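You operate a simulated robot arm through the tools that you are given. There is no shell and no other tool.

You run a simulated two-armed robot. Do the job below in one go: nothing can be reset, and whatever is moved stays where it is left.

Task
Pump oil into the oil canister up to the green band.
Fine: black cap in the cap tray meanwhile; black coupling on the oil port before the oil valve opens; afterwards close it, park the coupling on its stub and refit the cap. Where these are worked on the way, their far stop is far enough and under half their travel is too little: oil valve.

It is judged by the outcome, as a careful person would: the job done as asked, and still so three seconds after it is handed in. It fails if anything else is knocked over, pushed out of place, dropped, spilled or broken. Lids that push on must go on centred and level and be pressed home; caps that screw on are set level and turned clockwise until they are tight.

Robot
Two 7-joint arms with two-finger grippers on one trunk that stands fixed in place. Base frame: the origin is at the foot of the trunk, x ahead of it, y to its left, z up. Lengths are in mm, angles in degrees, forces in N, time in s.
The left shoulder is at [42, 170, 1298], the right one opposite. With the tool pointing down near the work surface each hand reaches from about 100 to 440 mm from the base axis, measured 20 degrees to its own side. Payload 2.69 kg a hand.
Tool frame (each hand has its own): the origin (TCP) lies between the finger pads and is the grasp point; the fingertips stand 20 mm ahead of it; z points along the fingers, y is the line along which they close. Largest opening 100 mm; the body of the gripper starts 63 mm behind the TCP.
Orientation is that of the tool frame in the base frame, as a unit quaternion [x, y, z, w]. With the fingers straight down and closing along the base's y, the tool's x points along the base's -x, its y along +y and its z along -z.

Tools
- The arms move only by the tool servo_tool. It takes "left_steps", "right_steps" or both (then of equal length, played together; a hand with none holds still); each is text: rows parted by semicolons, each of 7 numbers parted by spaces: the shift along the tool's x, y, z in mm, then the turn, a rotation vector about the tool's x, y, z in degrees, then the opening, from 0 (shut) to 1 (fully open). In form: dx dy dz ax ay az grip; .... A call has 1 to 20 rows; each row shifts and turns the commanded pose from where the row before left it, along the tool's axes as they then stand. A row lasts 0.2 s, in which the tool goes at most 50 mm and 8.6 degrees; a call with a longer step from one row to the next is refused whole, and so is a gripper value outside its range. A pose out of reach is approached as far as the arm can. The call stops where the force on the tool passes 40 N (or 10 N more than at its start, if that is more) or the arm is blocked; 0.2 s more then pass. Each finger travels about 108 mm/s and halts on what it meets, pressing with about 24 N; the grip force reading is that of the motor and also rises with nothing between the fingers. The clock runs only during rows and for 0.2 s after the last one: add rows that do not move to give the fingers time. The reply holds the time, the measured pose of the TCP, the force on the tool along the base axes, the opening and the grip force, in the units named above and with some noise, with the torque about the TCP (base axes, N m) and any sound that the robot's microphone picked up.
- Cameras (640 x 400 px; columns grow to the right, rows downward): "scene" is now at [159.1, 59.2, 1252.5]; the picture's right is [0.62, -0.79, -0.01], its down [-0.11, -0.07, -0.99] and it looks along [0.78, 0.61, -0.13] (base axes); focal length 214 px, centre (320, 200). "left" rides on the left gripper at [70, 19, -99] in its tool frame; the picture's right is [-0.26, 0.97, 0.00], its down [-0.75, -0.20, -0.63] and it looks along [-0.61, -0.16, 0.78] (tool axes); focal length 230 px, centre (320, 200). "right" rides on the right gripper at [70, -18, -99] in its tool frame; the picture's right is [0.26, 0.97, 0.00], its down [-0.75, 0.20, -0.63] and it looks along [-0.61, 0.16, 0.78] (tool axes); focal length 230 px, centre (320, 200). There is no depth. A picture from a camera that has moved, and an enlarged one, comes with that camera's place and axes in the base frame and with its lens. The place of the scene camera against the robot may be out by one fixed shift of up to 25 mm in any direction.
- get_image(camera): a new picture of that camera. No time passes.
- lift_body(by): slides the trunk up (or, below 0, down) by that many mm; the arms and the scene camera ride with it, the base frame stays. It gives what a move gives, with no picture.
- turn_head(pan, tilt): turns the head with the scene camera to pan (to the left, within 60 degrees either way) and tilt (down, from -29 to 69), counted from straight ahead of the robot. It gives what a move gives.
- inspect(camera, box): a new picture of the part [left, top, right, bottom] of that camera's present view, enlarged. No time passes.
- job_done(): hands the job in; it is judged then, once.

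Nothing tells you positions but the pictures and the camera data. Unless the task says otherwise, let go and move clear before handing in.

The tools are called as name(argument=value, ...) on one line, values as JSON. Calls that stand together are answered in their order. servo_tool: Moves the arms, as the interface text tells. Its arguments: {"type":"object","properties":{"left_steps":{"type":"string"},"right_steps":{"type":"string"}},"required":[]} The other tools are called the same way: lift_body (by) slides the trunk up or down; turn_head (pan, tilt) turns the head that bears the scene camera; get_image (camera) takes a picture; inspect (camera, box) takes an enlarged picture of a part of a camera's view; job_done () hands the job in.

At the start:

```text
time_s: 0.0
left_position: [414.3, 428.5, 1332.5]
left_orientation: [0.0, 1.0, -0.001, 0.0]
left_wrist_force: [0.2, 0.8, 0.1]
left_ft_torque: [0.01, -0.04, 0.0]
left_width: 99.8
left_grip_force: 0.0
right_position: [362.2, -45.8, 1338.1]
right_orientation: [-0.001, 1.0, 0.0, -0.001]
right_wrist_force: [-0.2, 0.5, 0.0]
right_ft_torque: [-0.02, -0.01, 0.01]
right_width: 100.0
right_grip_force: 0.1
trunk travel left (down, up): [-525.0, 165.0]
head pan, tilt: [38.0, 6.4]
```

scene: 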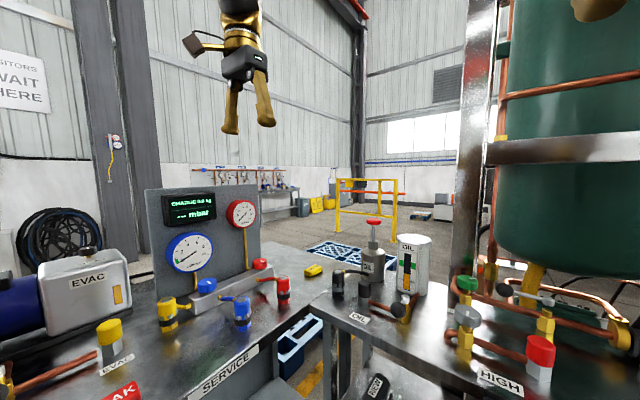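
right: 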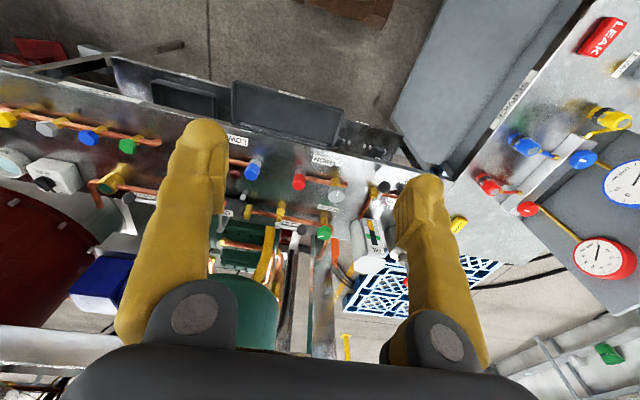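
left: 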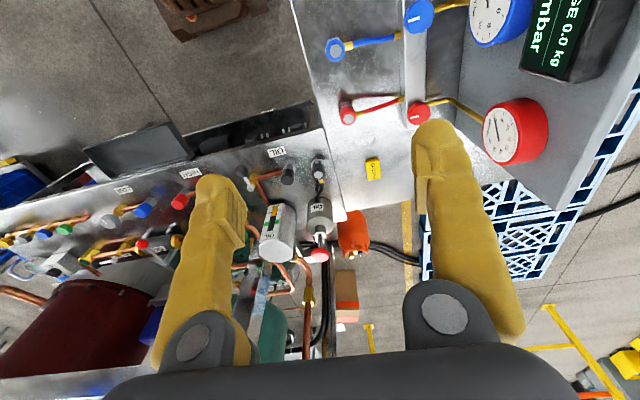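

I see a workbench with an oil can with a red handle (pump), a white cylinder with a level gauge, and black fittings near an "OIL" label. I'll look closer before moving.

inspect(camera="scene", box=[300, 210, 460, 330])

inspect(camera="left", box=[220, 130, 400, 270])

inspect(camera="right", box=[300, 150, 480, 290])

```text
3.33 times, centred on (380, 270) of scene
camera zoom: at [159.1, 59.2, 1252.5], right [0.62, -0.79, -0.01], down [-0.11, -0.07, -0.99], along [0.78, 0.61, -0.13], focal length 715 px, centre (120, -33)
```

zoom: 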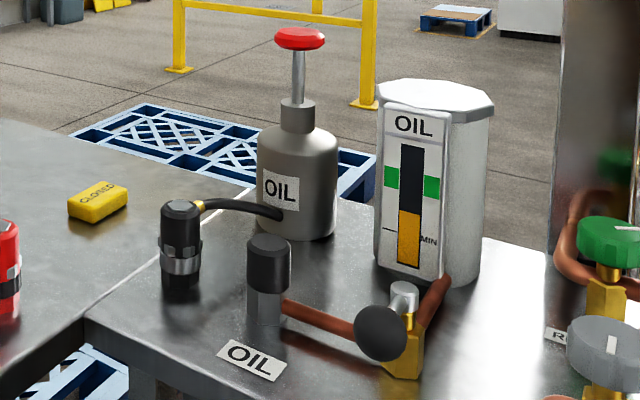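

```text
2.86 times, centred on (310, 200) of left
camera zoom: at [344.0, 446.1, 1430.9], right [0.26, 0.97, 0.0], down [0.75, -0.2, 0.63], along [0.61, -0.16, -0.78], focal length 657 px, centre (349, 200)
```

zoom: 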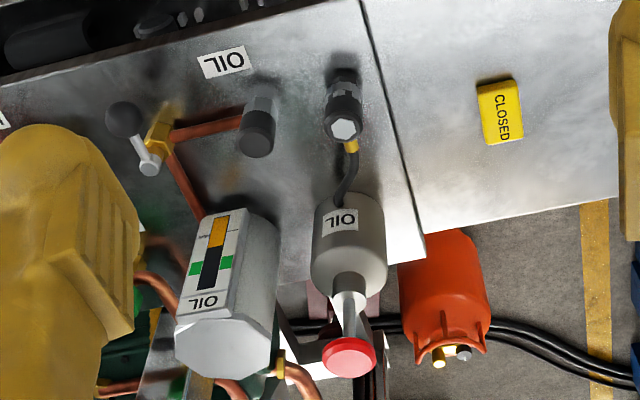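

```text
2.86 times, centred on (390, 220) of right
camera zoom: at [292.7, -64.9, 1435.7], right [-0.26, 0.97, 0.0], down [0.75, 0.2, 0.63], along [0.61, 0.16, -0.78], focal length 657 px, centre (120, 143)
```

zoom: 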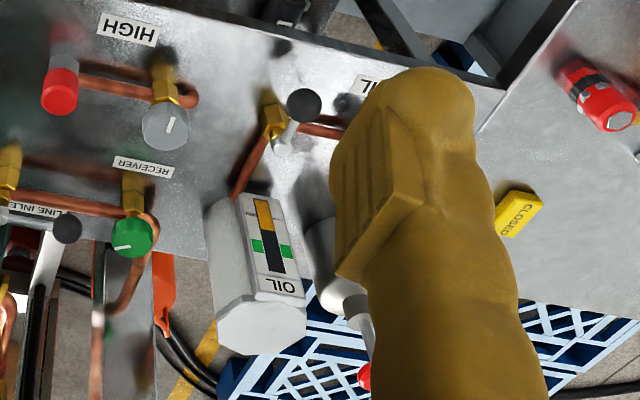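

The oil station sits roughly 600 mm ahead and to the left. I still need to find the cap tray, so I'll look around with the head.

turn_head(pan=20, tilt=35)

get_image(camera="scene")

turn_head(pan=-25, tilt=30)

get_image(camera="scene")

turn_head(pan=55, tilt=35)

get_image(camera="scene")

```text
time_s: 0.9
left_position: [395.1, 428.7, 1339.1]
left_orientation: [0.001, 1.0, -0.001, 0.007]
left_wrist_force: [-0.1, 0.2, 0.5]
left_ft_torque: [-0.02, 0.02, -0.02]
left_width: 99.9
left_grip_force: 0.1
right_position: [343.0, -47.4, 1343.4]
right_orientation: [0.002, 1.0, 0.0, 0.006]
right_wrist_force: [0.6, -0.5, -0.4]
right_ft_torque: [0.02, 0.04, -0.02]
right_width: 99.9
right_grip_force: 0.1
trunk travel left (down, up): [-525.0, 165.0]
head pan, tilt: [20.0, 35.0]
```

```text
taken
camera scene: at [169.3, 32.8, 1206.3], right [0.34, -0.94, -0.01], down [-0.55, -0.2, -0.81], along [0.76, 0.28, -0.59], focal length 214 px, centre (320, 200)
```

scene: 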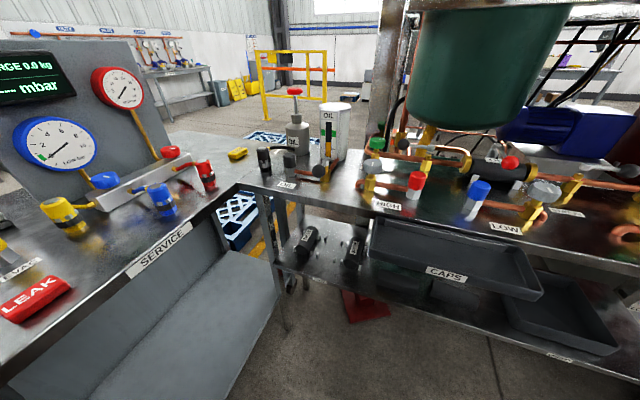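

```text
time_s: 2.0
left_position: [393.3, 429.0, 1338.7]
left_orientation: [0.0, 1.0, -0.001, 0.008]
left_wrist_force: [0.3, -0.7, -0.6]
left_ft_torque: [-0.04, -0.01, 0.01]
left_width: 100.1
left_grip_force: 0.1
right_position: [341.3, -46.4, 1342.6]
right_orientation: [0.0, 1.0, -0.001, 0.008]
right_wrist_force: [-0.5, 0.3, -0.8]
right_ft_torque: [-0.03, -0.05, 0.03]
right_width: 100.3
right_grip_force: 0.1
trunk travel left (down, up): [-525.0, 165.0]
head pan, tilt: [-25.0, 30.0]
```

```text
taken
camera scene: at [167.9, -35.8, 1214.2], right [-0.42, -0.91, 0.01], down [-0.47, 0.21, -0.86], along [0.78, -0.36, -0.51], focal length 214 px, centre (320, 200)
```

scene: 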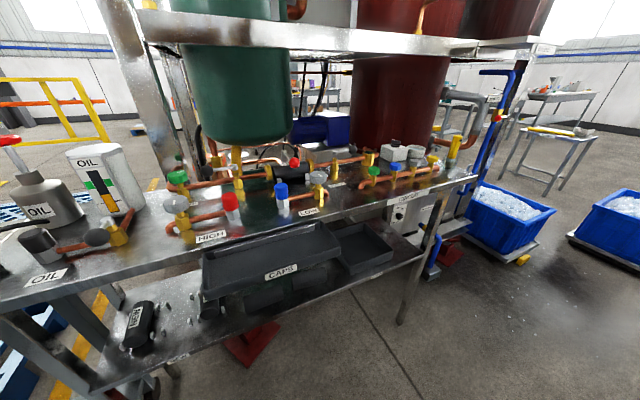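

```text
time_s: 3.6
left_position: [392.9, 428.7, 1338.7]
left_orientation: [0.0, 1.0, -0.001, 0.008]
left_wrist_force: [-0.6, 0.8, -0.1]
left_ft_torque: [0.03, -0.03, 0.0]
left_width: 99.8
left_grip_force: 0.1
right_position: [341.1, -46.5, 1342.2]
right_orientation: [0.001, 1.0, -0.001, 0.008]
right_wrist_force: [0.2, 0.5, 0.6]
right_ft_torque: [0.01, -0.02, -0.01]
right_width: 100.0
right_grip_force: 0.2
trunk travel left (down, up): [-525.0, 165.0]
head pan, tilt: [55.0, 35.0]
```

```text
taken
camera scene: at [136.2, 74.5, 1207.0], right [0.82, -0.57, -0.01], down [-0.34, -0.47, -0.81], along [0.46, 0.67, -0.58], focal length 214 px, centre (320, 200)
```

scene: 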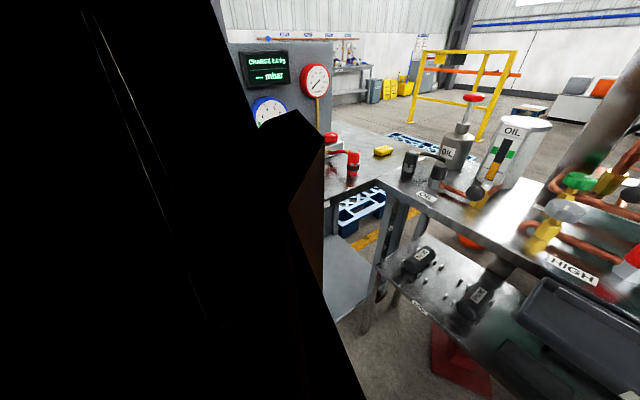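

The tray labelled CAPS is in front of the pipe bench to the right. I'll aim the head at the oil station and check the wrist cameras again.

turn_head(pan=25, tilt=25)

get_image(camera="left")

get_image(camera="right")

inspect(camera="scene", box=[220, 90, 380, 190])

```text
time_s: 4.5
left_position: [392.7, 428.5, 1339.9]
left_orientation: [0.0, 1.0, -0.002, 0.008]
left_wrist_force: [0.7, -0.1, 0.2]
left_ft_torque: [0.02, -0.01, -0.01]
left_width: 99.9
left_grip_force: 0.0
right_position: [341.1, -46.4, 1343.2]
right_orientation: [0.001, 1.0, -0.001, 0.007]
right_wrist_force: [-0.7, -0.3, -0.1]
right_ft_torque: [0.02, -0.02, 0.03]
right_width: 100.2
right_grip_force: 0.1
trunk travel left (down, up): [-525.0, 165.0]
head pan, tilt: [25.0, 25.0]
```

```text
taken
camera left: at [321.5, 446.2, 1436.0], right [0.26, 0.97, 0.0], down [0.74, -0.2, 0.64], along [0.62, -0.16, -0.77], focal length 230 px, centre (320, 200)
```

left: 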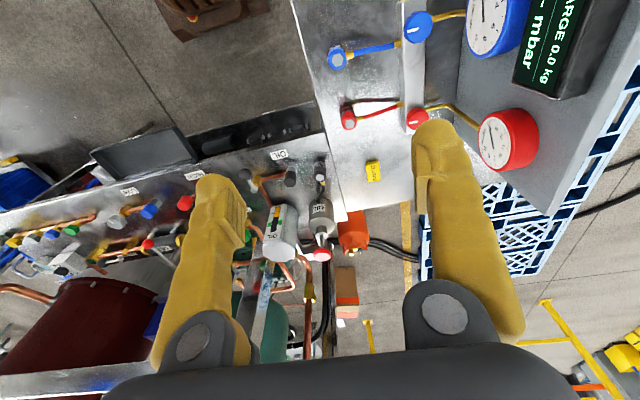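

```text
taken
camera right: at [270.1, -65.1, 1440.1], right [-0.26, 0.97, -0.01], down [0.74, 0.2, 0.64], along [0.62, 0.16, -0.77], focal length 230 px, centre (320, 200)
```

right: 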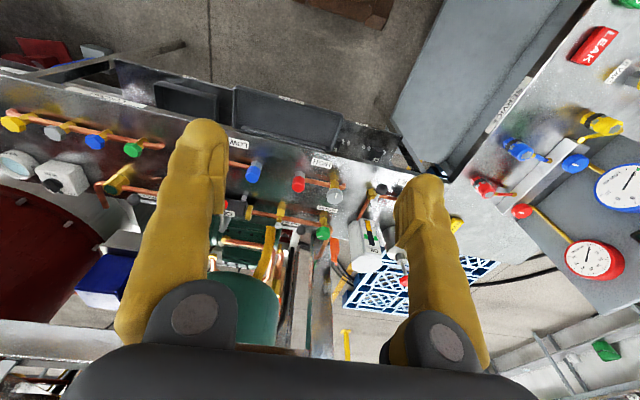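

```text
4.00 times, centred on (300, 140) of scene
camera zoom: at [169.3, 41.4, 1222.1], right [0.42, -0.91, -0.01], down [-0.4, -0.18, -0.9], along [0.81, 0.38, -0.44], focal length 858 px, centre (400, 440)
```

zoom: 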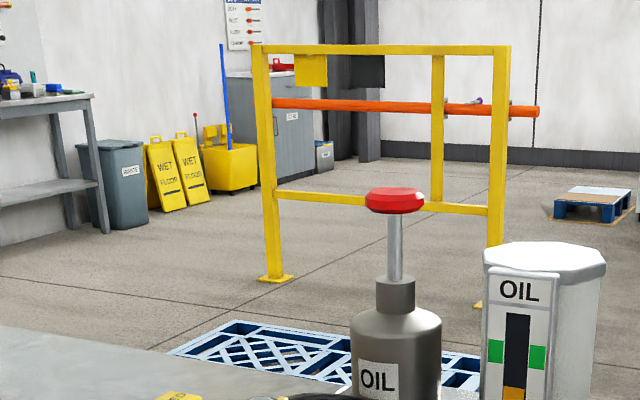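

I'll lower the trunk so the oil station falls within reach of the arms. Both hands are well above everything.

lift_body(by=-150)

get_image(camera="scene")

get_image(camera="left")

get_image(camera="right")

```text
time_s: 6.3
left_position: [393.6, 428.6, 1188.1]
left_orientation: [0.0, 1.0, -0.001, 0.008]
left_wrist_force: [-0.5, -0.2, 0.0]
left_ft_torque: [0.02, -0.01, -0.02]
left_width: 100.0
left_grip_force: 0.1
right_position: [340.5, -46.7, 1193.5]
right_orientation: [0.0, 1.0, -0.001, 0.008]
right_wrist_force: [-1.0, 0.4, -1.2]
right_ft_torque: [0.03, -0.02, 0.02]
right_width: 99.9
right_grip_force: 0.0
trunk travel left (down, up): [-375.0, 315.0]
head pan, tilt: [25.0, 25.0]
```

```text
taken
camera scene: at [166.7, 41.3, 1072.3], right [0.42, -0.91, -0.01], down [-0.4, -0.18, -0.9], along [0.81, 0.38, -0.44], focal length 214 px, centre (320, 200)
```

scene: 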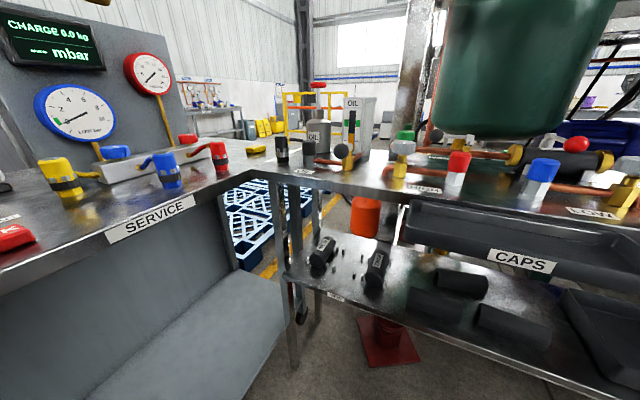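

```text
taken
camera left: at [321.3, 446.2, 1286.2], right [0.26, 0.97, 0.0], down [0.74, -0.2, 0.64], along [0.62, -0.16, -0.77], focal length 230 px, centre (320, 200)
```

left: 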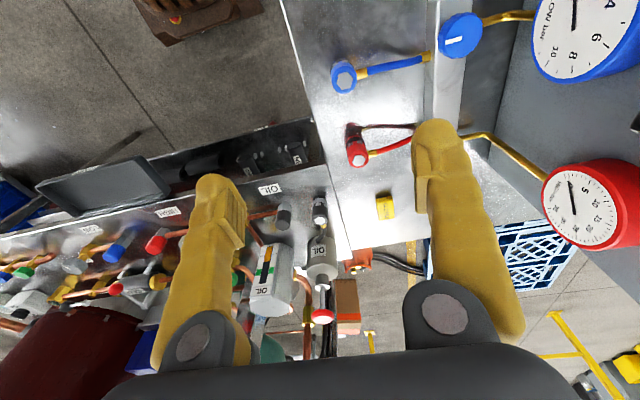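

```text
taken
camera right: at [269.8, -65.1, 1290.3], right [-0.26, 0.97, -0.01], down [0.74, 0.2, 0.64], along [0.62, 0.16, -0.77], focal length 230 px, centre (320, 200)
```

right: 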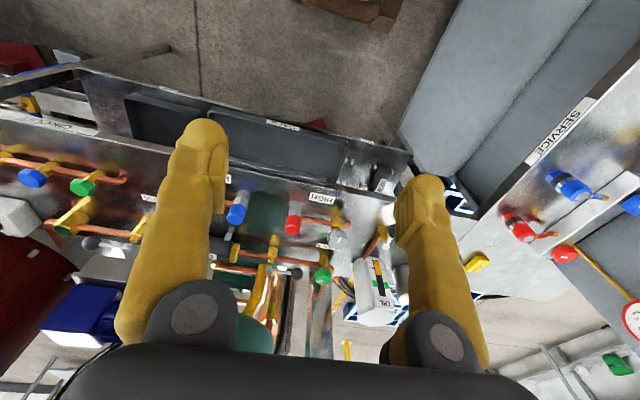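

The trunk is down and clear. I'll move the left hand over the oil port, still high, to test reach and get a close view.

servo_tool(left_steps="-32 -25 0 0 0 0 1;-32 -25 0 0 0 0 1;-32 -25 0 0 0 0 1;-32 -25 0 0 0 0 1;-32 -25 0 0 0 0 1;0 0 0 0 0 0 1")

get_image(camera="left")

get_image(camera="scene")

```text
time_s: 7.7
left_position: [552.6, 302.9, 1193.2]
left_orientation: [0.0, 1.0, -0.001, 0.008]
left_wrist_force: [-0.5, 0.7, 0.4]
left_ft_torque: [-0.03, 0.0, -0.03]
left_width: 100.0
left_grip_force: 0.0
right_position: [340.1, -45.4, 1193.6]
right_orientation: [-0.001, 1.0, -0.001, 0.008]
right_wrist_force: [-0.3, -0.4, 0.6]
right_ft_torque: [0.02, -0.03, 0.0]
right_width: 100.0
right_grip_force: 0.0
trunk travel left (down, up): [-375.0, 315.0]
head pan, tilt: [25.0, 25.0]
```

```text
taken
camera left: at [481.8, 320.9, 1290.6], right [0.26, 0.97, 0.0], down [0.74, -0.2, 0.64], along [0.62, -0.16, -0.77], focal length 230 px, centre (320, 200)
```

left: 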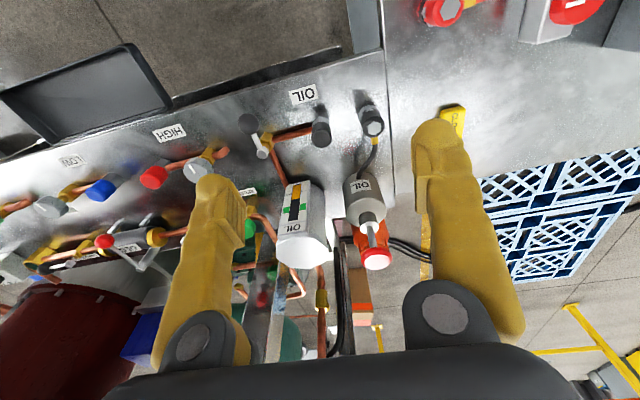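

```text
taken
camera scene: at [166.1, 41.5, 1072.3], right [0.42, -0.91, -0.01], down [-0.4, -0.18, -0.9], along [0.81, 0.38, -0.44], focal length 214 px, centre (320, 200)
```

scene: 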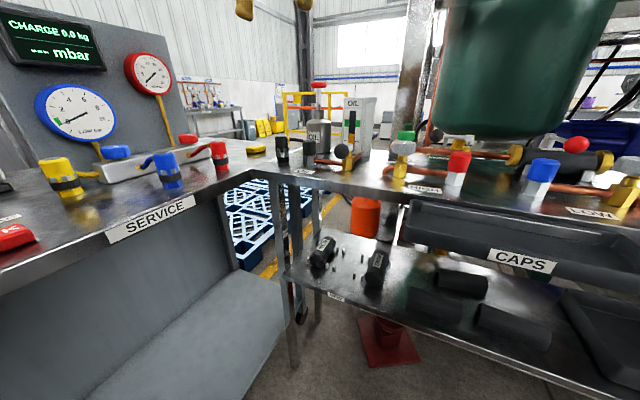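

Reach is good so far. I'll level the tool and move directly above where I take the cap to be (about x 633, y 287).

servo_tool(left_steps="-40 -8 0 0 0.9 0 1;-40 -8 0 0 0 0 1;0 0 0 0 0 0 1")

get_image(camera="left")

inspect(camera="left", box=[220, 80, 420, 280])

inspect(camera="scene", box=[240, 70, 400, 190])

```text
time_s: 8.1
left_position: [570.8, 295.9, 1183.2]
left_orientation: [-0.004, 0.999, -0.006, -0.04]
left_wrist_force: [-0.6, -0.1, 0.1]
left_ft_torque: [0.01, -0.08, 0.0]
left_width: 100.1
left_grip_force: 0.2
left hand out of reach, approached as far as the arm can: row 1, 2
right_position: [317.4, -46.7, 1199.6]
right_orientation: [-0.001, 1.0, -0.002, 0.019]
right_wrist_force: [-1.7, -0.7, 0.3]
right_ft_torque: [0.01, -0.11, 0.02]
right_width: 99.9
right_grip_force: 0.1
trunk travel left (down, up): [-375.0, 315.0]
head pan, tilt: [25.0, 25.0]
stopped in row 2 (left hand): the arm was blocked; the commanded pose is now the measured one
```

```text
taken
camera left: at [509.1, 314.9, 1286.4], right [0.25, 0.97, -0.03], down [0.8, -0.19, 0.57], along [0.55, -0.17, -0.82], focal length 230 px, centre (320, 200)
```

left: 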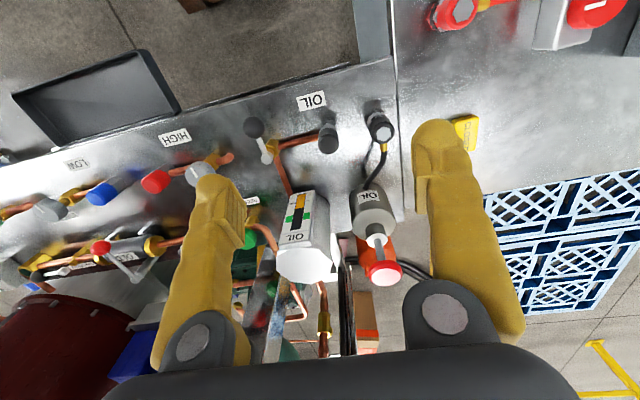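

```text
2.00 times, centred on (320, 180) of left
camera zoom: at [509.1, 314.9, 1286.4], right [0.25, 0.97, -0.03], down [0.8, -0.19, 0.57], along [0.55, -0.17, -0.82], focal length 460 px, centre (320, 240)
```

zoom: 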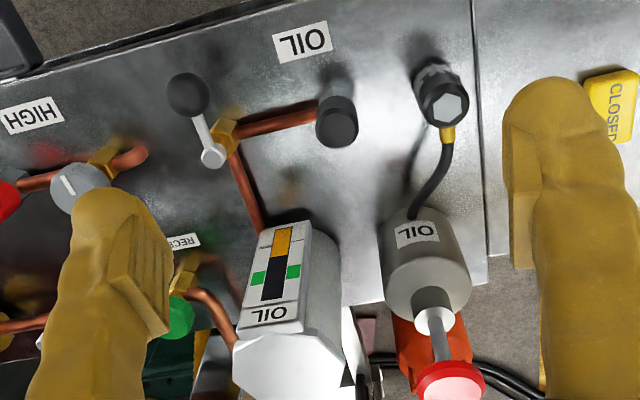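

```text
3.33 times, centred on (320, 130) of scene
camera zoom: at [164.5, 41.3, 1072.7], right [0.42, -0.91, -0.01], down [-0.4, -0.18, -0.9], along [0.81, 0.38, -0.43], focal length 715 px, centre (320, 433)
```

zoom: 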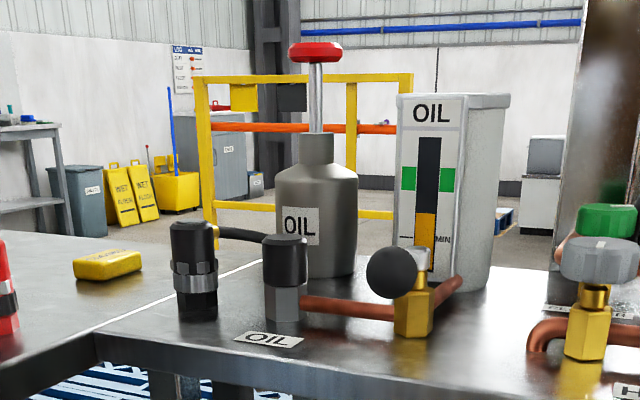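

The arm's reach ran out at this height. I'll back off, level the tool, come down (the wrist gets nearer shoulder height) and approach again over the cap.

servo_tool(left_steps="25 0 0 -0.7 -4.6 0.5 1;0 0 40 0 0 0 1;0 0 40 0 0 0 1;0 0 40 0 0 0 1;0 0 20 0 0 0 1;0 0 0 0 0 0 1")

```text
time_s: 8.5
left_position: [540.5, 297.4, 1192.1]
left_orientation: [-0.002, 1.0, -0.004, -0.016]
left_wrist_force: [-0.3, 0.5, 1.4]
left_ft_torque: [0.0, -0.11, -0.01]
left_width: 100.2
left_grip_force: 0.0
right_position: [298.4, -47.7, 1205.7]
right_orientation: [-0.002, 1.0, -0.001, 0.028]
right_wrist_force: [-1.1, -0.1, 0.2]
right_ft_torque: [0.01, -0.11, 0.01]
right_width: 100.1
right_grip_force: 0.1
trunk travel left (down, up): [-375.0, 315.0]
head pan, tilt: [25.0, 25.0]
stopped in row 1 (left hand): the arm was blocked; the commanded pose is now the measured one
```

The arm reports blocked and the whole robot seems to be leaning back. I'll look before doing anything more.

turn_head(pan=50, tilt=0)

get_image(camera="scene")

get_image(camera="right")

get_image(camera="left")

```text
time_s: 9.3
left_position: [543.2, 296.2, 1189.9]
left_orientation: [-0.002, 1.0, -0.005, -0.019]
left_wrist_force: [0.5, 0.2, 0.1]
left_ft_torque: [0.0, 0.02, 0.01]
left_width: 100.1
left_grip_force: 0.0
right_position: [302.0, -47.7, 1204.0]
right_orientation: [-0.001, 1.0, -0.002, 0.025]
right_wrist_force: [0.7, 0.6, -1.0]
right_ft_torque: [0.01, -0.01, 0.0]
right_width: 100.1
right_grip_force: 0.1
trunk travel left (down, up): [-375.0, 315.0]
head pan, tilt: [50.0, 0.0]
```

```text
taken
camera scene: at [141.5, 71.2, 1113.0], right [0.77, -0.64, -0.01], down [-0.02, 0.0, -1.0], along [0.64, 0.77, -0.01], focal length 214 px, centre (320, 200)
```

scene: 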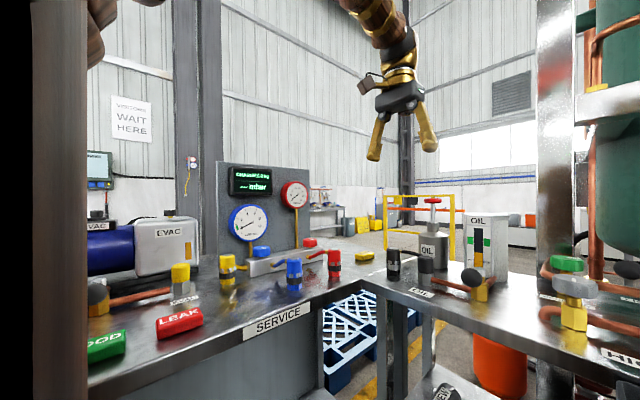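

```text
taken
camera right: at [227.6, -65.7, 1298.5], right [-0.26, 0.97, -0.02], down [0.72, 0.2, 0.67], along [0.65, 0.16, -0.75], focal length 230 px, centre (320, 200)
```

right: 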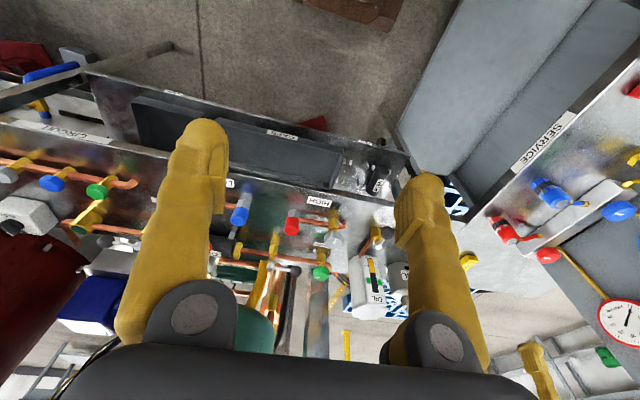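

```text
taken
camera left: at [477.5, 314.4, 1290.5], right [0.25, 0.97, -0.02], down [0.78, -0.19, 0.6], along [0.58, -0.17, -0.8], focal length 230 px, centre (320, 200)
```

left: 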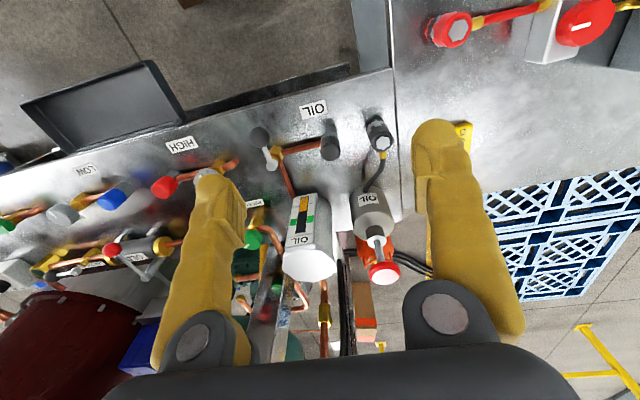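

The hand touches nothing; it looks like over-stretching made the trunk give. I'll retract slowly and descend, checking feedback.

servo_tool(left_steps="15 0 10 0 -1 0 1;15 0 10 0 -1 0 1;0 0 0 0 0 0 1;0 0 0 0 0 0 1")

```text
time_s: 10.3
left_position: [514.5, 295.6, 1169.9]
left_orientation: [-0.003, 1.0, -0.005, -0.001]
left_wrist_force: [0.5, 0.2, -1.5]
left_ft_torque: [0.01, 0.04, 0.0]
left_width: 100.0
left_grip_force: 0.1
right_position: [301.4, -48.3, 1203.5]
right_orientation: [-0.001, 1.0, -0.001, 0.025]
right_wrist_force: [-0.3, -0.5, -0.6]
right_ft_torque: [-0.01, -0.03, 0.0]
right_width: 100.3
right_grip_force: 0.1
trunk travel left (down, up): [-375.0, 315.0]
head pan, tilt: [50.0, 0.0]
```

Motion is normal again. I'll lower the trunk further, which helps reach, and see whether the lean recovers.

lift_body(by=-40)

servo_tool(left_steps="0 0 30 0 0 0 1;0 0 30 0 0 0 1;0 0 0 0 0 0 1")

```text
time_s: 11.2
left_position: [515.0, 297.0, 1130.6]
left_orientation: [-0.003, 1.0, -0.005, -0.001]
left_wrist_force: [0.2, -0.2, -0.2]
left_ft_torque: [0.0, 0.02, 0.0]
left_width: 99.8
left_grip_force: 0.0
right_position: [303.2, -47.4, 1163.9]
right_orientation: [-0.001, 1.0, -0.002, 0.025]
right_wrist_force: [0.7, -0.2, -0.3]
right_ft_torque: [0.01, 0.01, 0.02]
right_width: 100.2
right_grip_force: 0.1
trunk travel left (down, up): [-335.0, 355.0]
head pan, tilt: [50.0, 0.0]
```

```text
time_s: 12.0
left_position: [513.0, 295.5, 1070.1]
left_orientation: [-0.002, 1.0, -0.005, -0.002]
left_wrist_force: [0.0, -0.2, 0.1]
left_ft_torque: [0.02, -0.02, -0.02]
left_width: 100.0
left_grip_force: 0.1
right_position: [302.8, -47.4, 1163.6]
right_orientation: [-0.001, 1.0, -0.002, 0.026]
right_wrist_force: [-0.4, -0.5, 0.0]
right_ft_torque: [-0.01, -0.01, 0.0]
right_width: 100.2
right_grip_force: 0.0
trunk travel left (down, up): [-335.0, 355.0]
head pan, tilt: [50.0, 0.0]
```

I'll now go forward in small steps at this lower height, watching for the reach limit.

servo_tool(left_steps="-20 0 10 0.5 0 -0.3 1;-20 0 10 0 0 0 1;-20 0 10 0 0 0 1;0 0 0 0 0 0 1")

turn_head(pan=25, tilt=20)

get_image(camera="scene")

get_image(camera="left")

```text
time_s: 13.0
left_position: [572.1, 296.8, 1039.3]
left_orientation: [-0.006, 1.0, -0.009, -0.002]
left_wrist_force: [-0.4, 0.2, 0.0]
left_ft_torque: [0.01, -0.02, 0.02]
left_width: 100.0
left_grip_force: 0.0
right_position: [302.2, -47.0, 1163.7]
right_orientation: [0.0, 1.0, -0.001, 0.026]
right_wrist_force: [-0.5, 0.1, 0.5]
right_ft_torque: [-0.02, -0.02, 0.01]
right_width: 100.0
right_grip_force: 0.1
trunk travel left (down, up): [-335.0, 355.0]
head pan, tilt: [50.0, 0.0]
```

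```text
time_s: 13.9
left_position: [573.9, 296.7, 1039.7]
left_orientation: [-0.005, 1.0, -0.009, -0.002]
left_wrist_force: [-1.0, 0.2, 0.1]
left_ft_torque: [0.0, 0.0, 0.0]
left_width: 100.1
left_grip_force: 0.1
right_position: [302.6, -47.4, 1164.2]
right_orientation: [-0.001, 1.0, -0.001, 0.025]
right_wrist_force: [-0.8, 0.7, -0.5]
right_ft_torque: [0.02, 0.02, 0.06]
right_width: 100.0
right_grip_force: 0.0
trunk travel left (down, up): [-335.0, 355.0]
head pan, tilt: [25.0, 20.0]
```

```text
taken
camera scene: at [167.2, 41.8, 1040.3], right [0.42, -0.91, -0.01], down [-0.33, -0.14, -0.93], along [0.85, 0.4, -0.36], focal length 214 px, centre (320, 200)
```

scene: 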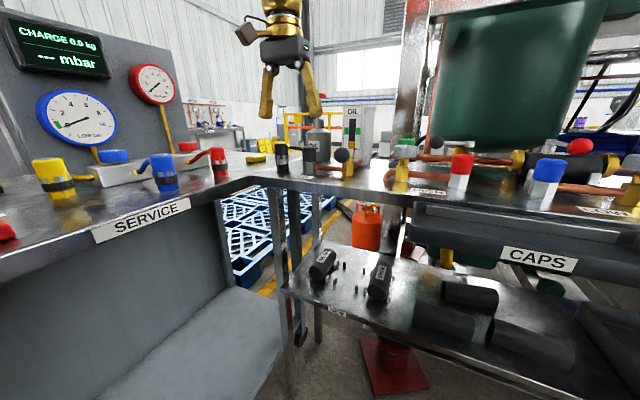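

```text
taken
camera left: at [503.3, 314.7, 1137.3], right [0.25, 0.97, -0.02], down [0.75, -0.18, 0.63], along [0.61, -0.17, -0.78], focal length 230 px, centre (320, 200)
```

left: 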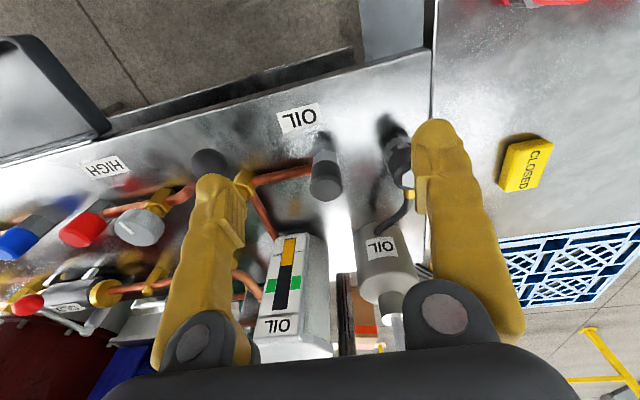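

The arm moves well here. I'll take close looks at the cap and surroundings from this pose.

inspect(camera="left", box=[240, 100, 440, 225])

inspect(camera="scene", box=[240, 100, 400, 200])

inspect(camera="right", box=[260, 80, 480, 300])

```text
3.20 times, centred on (340, 162) of left
camera zoom: at [503.3, 314.7, 1137.3], right [0.25, 0.97, -0.02], down [0.75, -0.18, 0.63], along [0.61, -0.17, -0.78], focal length 736 px, centre (256, 320)
```

zoom: 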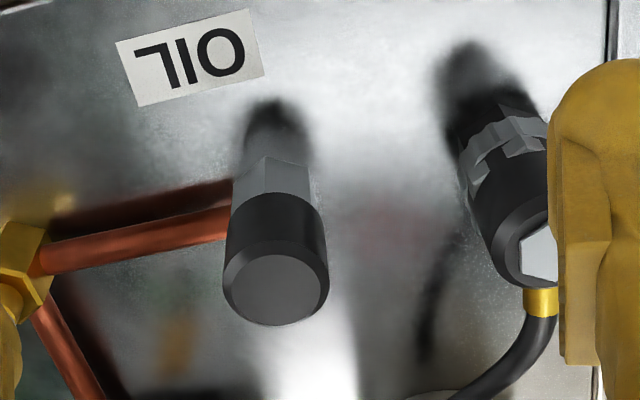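

```text
4.00 times, centred on (320, 150) of scene
camera zoom: at [167.2, 41.8, 1040.3], right [0.42, -0.91, -0.01], down [-0.33, -0.14, -0.93], along [0.85, 0.4, -0.36], focal length 858 px, centre (320, 400)
```

zoom: 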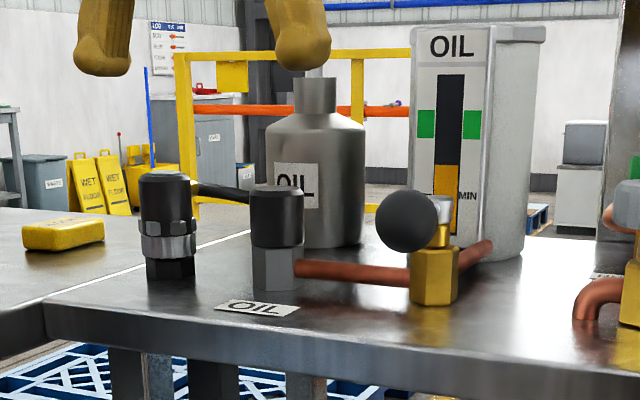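

```text
1.82 times, centred on (370, 190) of right
camera zoom: at [228.2, -65.6, 1258.5], right [-0.26, 0.97, -0.02], down [0.72, 0.2, 0.67], along [0.65, 0.16, -0.75], focal length 418 px, centre (229, 218)
```

zoom: 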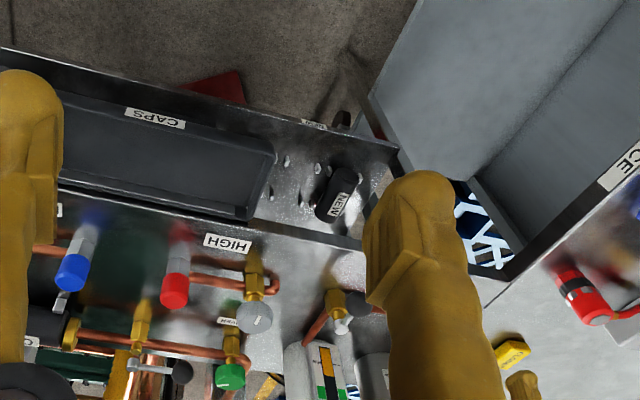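

Cap top is at about [632, 285, 955], 31 mm across, above a hex port with a pipe leaving on the right. I'll level the tool and come over the cap with a narrower opening.

servo_tool(left_steps="-20 -4 0 -1 -0.2 0.6 0.65;-20 -4 10 0 0 0 0.65;-19 -4 20 0 0 0 0.65;0 0 20 0 0 0 0.65;0 0 0 0 0 0 0.65")

get_image(camera="left")

inspect(camera="scene", box=[240, 60, 400, 200])

```text
time_s: 14.5
left_position: [599.4, 288.5, 1045.4]
left_orientation: [0.0, 1.0, 0.0, 0.011]
left_wrist_force: [-1.1, -1.2, 1.0]
left_ft_torque: [0.0, -0.11, 0.01]
left_width: 65.4
left_grip_force: 0.0
right_position: [277.6, -48.0, 1171.2]
right_orientation: [-0.001, 0.999, -0.002, 0.036]
right_wrist_force: [-1.5, 0.3, 0.7]
right_ft_torque: [0.03, -0.17, -0.03]
right_width: 99.9
right_grip_force: 0.0
trunk travel left (down, up): [-335.0, 355.0]
head pan, tilt: [25.0, 20.0]
stopped in row 3 (left hand): the arm was blocked; the commanded pose is now the measured one
```

```text
taken
camera left: at [526.3, 306.2, 1141.7], right [0.26, 0.97, 0.01], down [0.74, -0.2, 0.65], along [0.63, -0.16, -0.76], focal length 230 px, centre (320, 200)
```

left: 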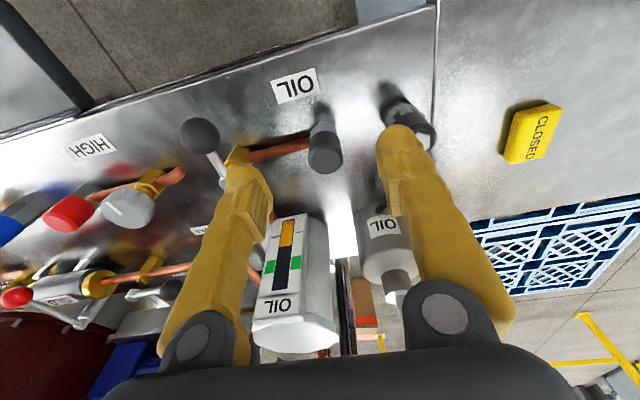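

```text
2.86 times, centred on (320, 130) of scene
camera zoom: at [163.1, 41.3, 1041.1], right [0.42, -0.91, -0.01], down [-0.32, -0.14, -0.94], along [0.85, 0.4, -0.35], focal length 613 px, centre (320, 400)
```

zoom: 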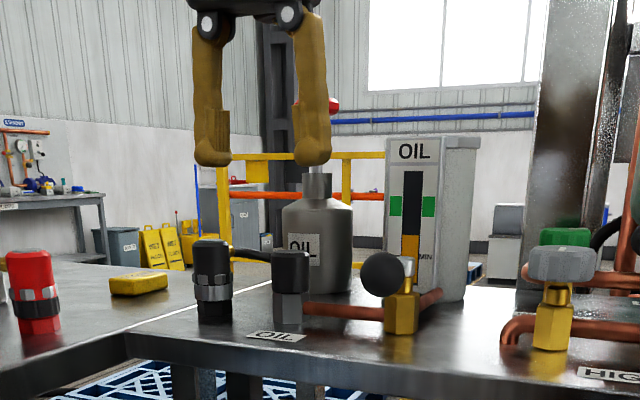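

Blocked again with no force on the hand, so something upstream of the wrist may be touching or at a limit. I'll look upward at the arm.

turn_head(pan=45, tilt=-29)

get_image(camera="scene")

turn_head(pan=60, tilt=-20)

get_image(camera="scene")

turn_head(pan=20, tilt=-15)

get_image(camera="scene")

```text
time_s: 15.7
left_position: [604.0, 289.6, 1041.2]
left_orientation: [0.001, 1.0, -0.001, 0.008]
left_wrist_force: [-0.4, 0.7, -0.1]
left_ft_torque: [0.0, -0.01, -0.01]
left_width: 65.0
left_grip_force: 0.1
right_position: [284.4, -47.3, 1168.2]
right_orientation: [0.0, 0.999, -0.002, 0.033]
right_wrist_force: [0.1, 0.8, 0.8]
right_ft_torque: [0.0, 0.0, 0.04]
right_width: 99.7
right_grip_force: 0.1
trunk travel left (down, up): [-335.0, 355.0]
head pan, tilt: [45.0, -28.6]
```

```text
taken
camera scene: at [131.6, 49.8, 1113.2], right [0.71, -0.71, -0.01], down [0.32, 0.34, -0.88], along [0.63, 0.62, 0.47], focal length 214 px, centre (320, 200)
```

scene: 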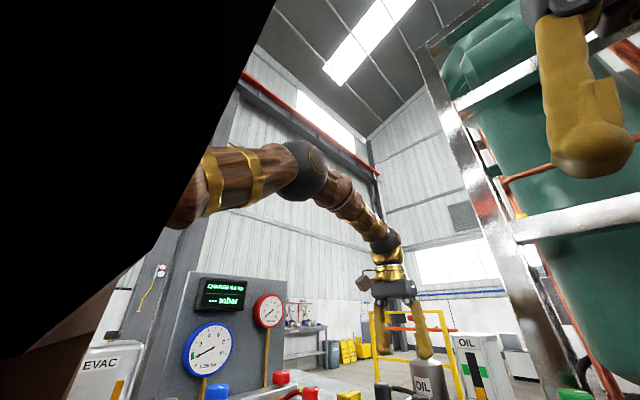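

```text
time_s: 16.4
left_position: [603.5, 288.4, 1039.5]
left_orientation: [0.0, 1.0, 0.0, 0.008]
left_wrist_force: [0.8, -0.2, 0.1]
left_ft_torque: [-0.01, 0.0, -0.03]
left_width: 65.2
left_grip_force: 0.1
right_position: [284.1, -47.5, 1168.1]
right_orientation: [-0.001, 0.999, -0.002, 0.034]
right_wrist_force: [0.8, -0.5, 0.3]
right_ft_torque: [0.01, 0.0, 0.01]
right_width: 100.0
right_grip_force: 0.1
trunk travel left (down, up): [-335.0, 355.0]
head pan, tilt: [60.0, -20.0]
```

```text
taken
camera scene: at [122.0, 68.1, 1102.6], right [0.87, -0.5, -0.01], down [0.15, 0.3, -0.94], along [0.48, 0.81, 0.33], focal length 214 px, centre (320, 200)
```

scene: 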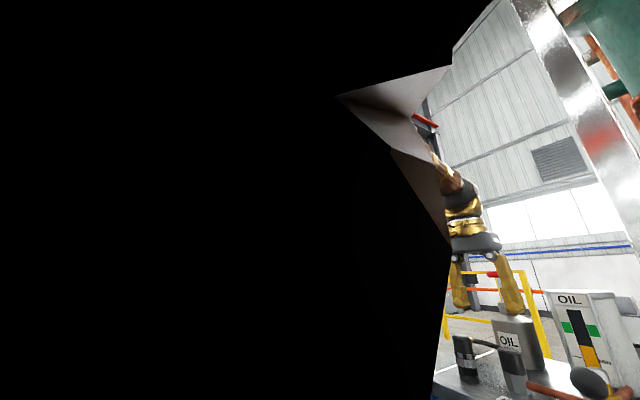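

```text
time_s: 17.5
left_position: [602.9, 288.7, 1040.3]
left_orientation: [0.0, 1.0, -0.002, 0.008]
left_wrist_force: [0.0, 0.9, 0.1]
left_ft_torque: [0.0, 0.0, -0.02]
left_width: 65.3
left_grip_force: 0.0
right_position: [283.6, -47.5, 1168.4]
right_orientation: [-0.001, 0.999, -0.002, 0.035]
right_wrist_force: [0.4, 0.0, 0.1]
right_ft_torque: [-0.01, -0.02, 0.04]
right_width: 99.9
right_grip_force: 0.0
trunk travel left (down, up): [-335.0, 355.0]
head pan, tilt: [20.0, -15.0]
```

```text
taken
camera scene: at [159.3, 30.0, 1095.1], right [0.34, -0.94, -0.01], down [0.23, 0.09, -0.97], along [0.91, 0.33, 0.24], focal length 214 px, centre (320, 200)
```

scene: 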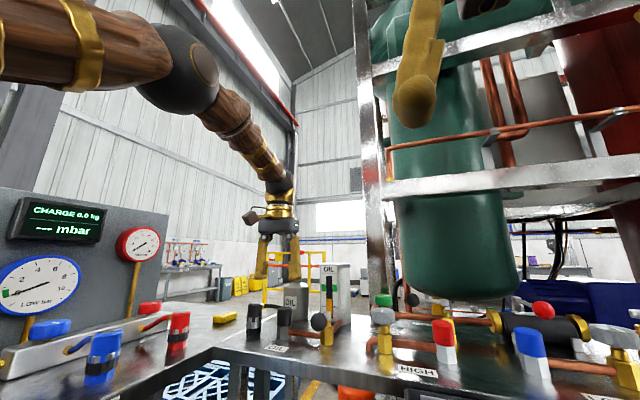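

The arm looks free, yet the trunk leans back at certain moves. I'll probe with small slow steps to see how it behaves.

servo_tool(left_steps="0 0 10 0 0 0 0.65;0 0 10 0 0 0 0.65;0 0 10 0 0 0 0.65;0 0 0 0 0 0 0.65")

servo_tool(left_steps="-5 0 0 0 0 0 0.65;-5 0 0 0 0 0 0.65;0 0 0 0 0 0 0.65")

```text
time_s: 17.9
left_position: [584.0, 289.6, 1051.0]
left_orientation: [0.0, 1.0, 0.0, 0.019]
left_wrist_force: [-1.3, -0.6, -0.1]
left_ft_torque: [0.0, -0.1, 0.0]
left_width: 65.2
left_grip_force: 0.0
right_position: [259.6, -48.4, 1173.4]
right_orientation: [-0.001, 0.999, -0.002, 0.046]
right_wrist_force: [-1.1, 0.1, 0.8]
right_ft_torque: [0.01, -0.11, -0.03]
right_width: 100.1
right_grip_force: 0.0
trunk travel left (down, up): [-335.0, 355.0]
head pan, tilt: [20.0, -15.0]
stopped in row 1 (left hand): the arm was blocked; the commanded pose is now the measured one
```

```text
time_s: 18.6
left_position: [598.4, 289.1, 1048.0]
left_orientation: [0.001, 1.0, 0.0, 0.015]
left_wrist_force: [0.5, 0.0, 0.1]
left_ft_torque: [-0.04, -0.02, -0.02]
left_width: 65.2
left_grip_force: 0.1
right_position: [264.9, -47.2, 1172.2]
right_orientation: [0.001, 0.999, -0.002, 0.043]
right_wrist_force: [-0.6, -0.3, 0.0]
right_ft_torque: [-0.01, -0.02, 0.0]
right_width: 100.0
right_grip_force: 0.1
trunk travel left (down, up): [-335.0, 355.0]
head pan, tilt: [20.0, -15.0]
```

I'll test whether moving the right hand changes the lean, which tells me what causes it.

servo_tool(right_steps="-10 0 0 0 0 0 1;-10 0 0 0 0 0 1;0 0 0 0 0 0 1;0 0 0 0 0 0 1")

servo_tool(left_steps="10 0 0 0 0 0 0.65;10 0 0 0 0 0 0.65;10 0 0 0 0 0 0.65;0 0 0 0 0 0 0.65;0 0 0 0 0 0 0.65")

turn_head(pan=60, tilt=30)

get_image(camera="scene")

turn_head(pan=0, tilt=69)

get_image(camera="scene")

```text
time_s: 19.0
left_position: [579.2, 289.7, 1061.6]
left_orientation: [-0.001, 1.0, -0.001, 0.027]
left_wrist_force: [-1.7, 0.2, 0.7]
left_ft_torque: [0.02, -0.09, -0.01]
left_width: 64.9
left_grip_force: 0.2
right_position: [245.3, -48.4, 1179.5]
right_orientation: [0.0, 0.999, -0.004, 0.054]
right_wrist_force: [-2.0, -0.2, 0.8]
right_ft_torque: [0.01, -0.14, -0.04]
right_width: 100.1
right_grip_force: 0.1
trunk travel left (down, up): [-335.0, 355.0]
head pan, tilt: [20.0, -15.0]
stopped in row 1 (left hand): the arm was blocked; the commanded pose is now the measured one
```

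```text
time_s: 20.2
left_position: [553.8, 289.7, 1055.9]
left_orientation: [0.0, 1.0, -0.001, 0.023]
left_wrist_force: [0.1, 0.6, 0.0]
left_ft_torque: [-0.01, -0.03, 0.02]
left_width: 65.0
left_grip_force: 0.1
right_position: [250.0, -48.4, 1176.0]
right_orientation: [-0.001, 0.999, -0.002, 0.051]
right_wrist_force: [0.2, 1.0, 0.1]
right_ft_torque: [0.05, 0.0, 0.02]
right_width: 100.1
right_grip_force: 0.0
trunk travel left (down, up): [-335.0, 355.0]
head pan, tilt: [20.0, -15.0]
```

```text
time_s: 21.3
left_position: [552.8, 288.6, 1056.0]
left_orientation: [-0.001, 1.0, -0.001, 0.023]
left_wrist_force: [0.3, 0.8, 0.7]
left_ft_torque: [-0.01, 0.02, 0.02]
left_width: 65.1
left_grip_force: 0.1
right_position: [251.5, -48.7, 1176.6]
right_orientation: [-0.001, 0.999, -0.003, 0.05]
right_wrist_force: [-0.3, 0.8, -0.2]
right_ft_torque: [-0.02, 0.0, -0.01]
right_width: 100.2
right_grip_force: 0.1
trunk travel left (down, up): [-335.0, 355.0]
head pan, tilt: [60.0, 30.0]
```

```text
taken
camera scene: at [127.8, 80.7, 1025.0], right [0.87, -0.5, -0.01], down [-0.26, -0.43, -0.86], along [0.42, 0.75, -0.51], focal length 214 px, centre (320, 200)
```

scene: 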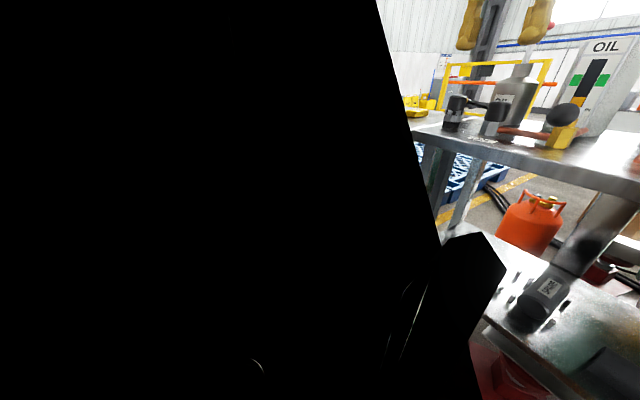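

```text
time_s: 22.6
left_position: [553.5, 288.1, 1056.3]
left_orientation: [0.0, 1.0, 0.0, 0.024]
left_wrist_force: [0.5, 0.0, 0.1]
left_ft_torque: [0.0, 0.01, 0.03]
left_width: 65.1
left_grip_force: 0.1
right_position: [252.0, -48.7, 1177.4]
right_orientation: [0.0, 0.999, -0.002, 0.051]
right_wrist_force: [0.1, 0.0, 0.4]
right_ft_torque: [-0.02, -0.04, 0.02]
right_width: 100.1
right_grip_force: 0.1
trunk travel left (down, up): [-335.0, 355.0]
head pan, tilt: [0.0, 68.8]
```

```text
taken
camera scene: at [137.6, 2.4, 973.3], right [0.0, -1.0, 0.0], down [-0.94, 0.0, -0.35], along [0.35, 0.0, -0.94], focal length 214 px, centre (320, 200)
```

scene: 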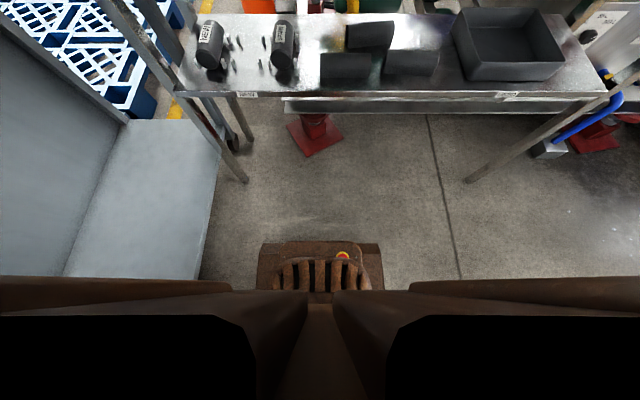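

The lean seems to happen only when the left arm nears full extension. I'll test a quick retract of both hands to see if the trunk tilts back forward.

servo_tool(left_steps="35 0 -30 0 0 0 0.65;30 0 -30 0 0 0 0.65;20 0 -20 0 0 0 0.65;10 0 -10 0 0 0 0.65;5 0 -5 0 0 0 0.65;0 0 0 0 0 0 0.65", right_steps="0 0 -50 0 0 0 1;0 0 -40 0 0 0 1;0 0 -20 0 0 0 1;0 0 -10 0 0 0 1;0 0 -5 0 0 0 1;0 0 0 0 0 0 1")

```text
time_s: 24.0
left_position: [447.7, 290.7, 1145.6]
left_orientation: [0.001, 1.0, 0.0, 0.023]
left_wrist_force: [-0.5, 0.5, 1.0]
left_ft_torque: [0.0, 0.01, 0.02]
left_width: 65.2
left_grip_force: 0.1
right_position: [238.3, -47.6, 1301.8]
right_orientation: [-0.001, 0.999, -0.003, 0.051]
right_wrist_force: [0.3, 0.5, 0.4]
right_ft_torque: [-0.03, 0.04, 0.02]
right_width: 99.9
right_grip_force: 0.1
trunk travel left (down, up): [-335.0, 355.0]
head pan, tilt: [0.0, 68.8]
```

Normal moves don't change the lean. I'll check whether the head itself leaned by comparing the same view as before.

turn_head(pan=25, tilt=20)

get_image(camera="scene")

inspect(camera="scene", box=[240, 100, 400, 200])

get_image(camera="left")

```text
time_s: 25.2
left_position: [449.1, 290.3, 1145.9]
left_orientation: [0.0, 1.0, -0.001, 0.024]
left_wrist_force: [-0.5, -0.7, 0.5]
left_ft_torque: [0.03, 0.0, 0.02]
left_width: 65.1
left_grip_force: 0.0
right_position: [238.5, -48.0, 1301.3]
right_orientation: [0.0, 0.999, -0.003, 0.05]
right_wrist_force: [-0.7, 1.2, 0.3]
right_ft_torque: [-0.02, 0.01, 0.0]
right_width: 100.0
right_grip_force: 0.0
trunk travel left (down, up): [-335.0, 355.0]
head pan, tilt: [25.0, 20.0]
```

```text
taken
camera scene: at [167.1, 41.7, 1040.2], right [0.42, -0.91, -0.01], down [-0.33, -0.14, -0.93], along [0.85, 0.4, -0.36], focal length 214 px, centre (320, 200)
```

scene: 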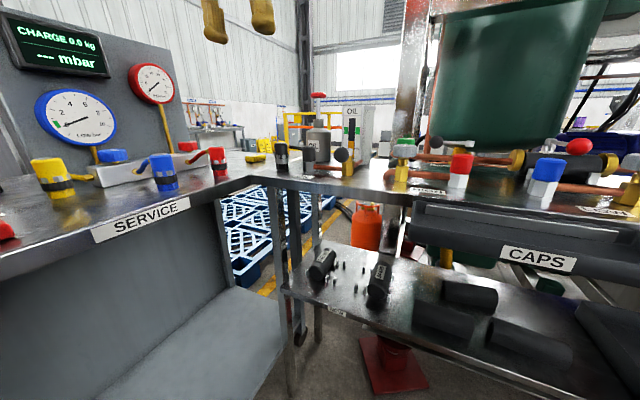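

```text
4.00 times, centred on (320, 150) of scene
camera zoom: at [167.1, 41.7, 1040.2], right [0.42, -0.91, -0.01], down [-0.33, -0.14, -0.93], along [0.85, 0.4, -0.36], focal length 858 px, centre (320, 400)
```

zoom: 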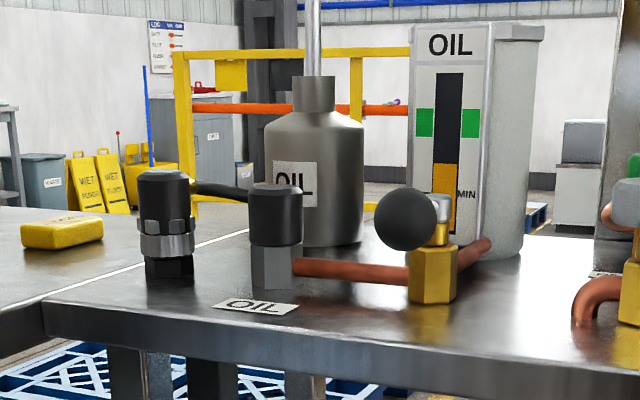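

```text
taken
camera left: at [373.2, 307.3, 1240.5], right [0.26, 0.97, 0.01], down [0.72, -0.2, 0.66], along [0.64, -0.16, -0.75], focal length 230 px, centre (320, 200)
```

left: 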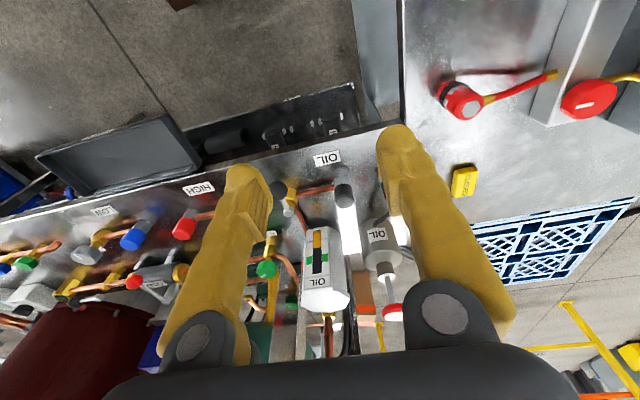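

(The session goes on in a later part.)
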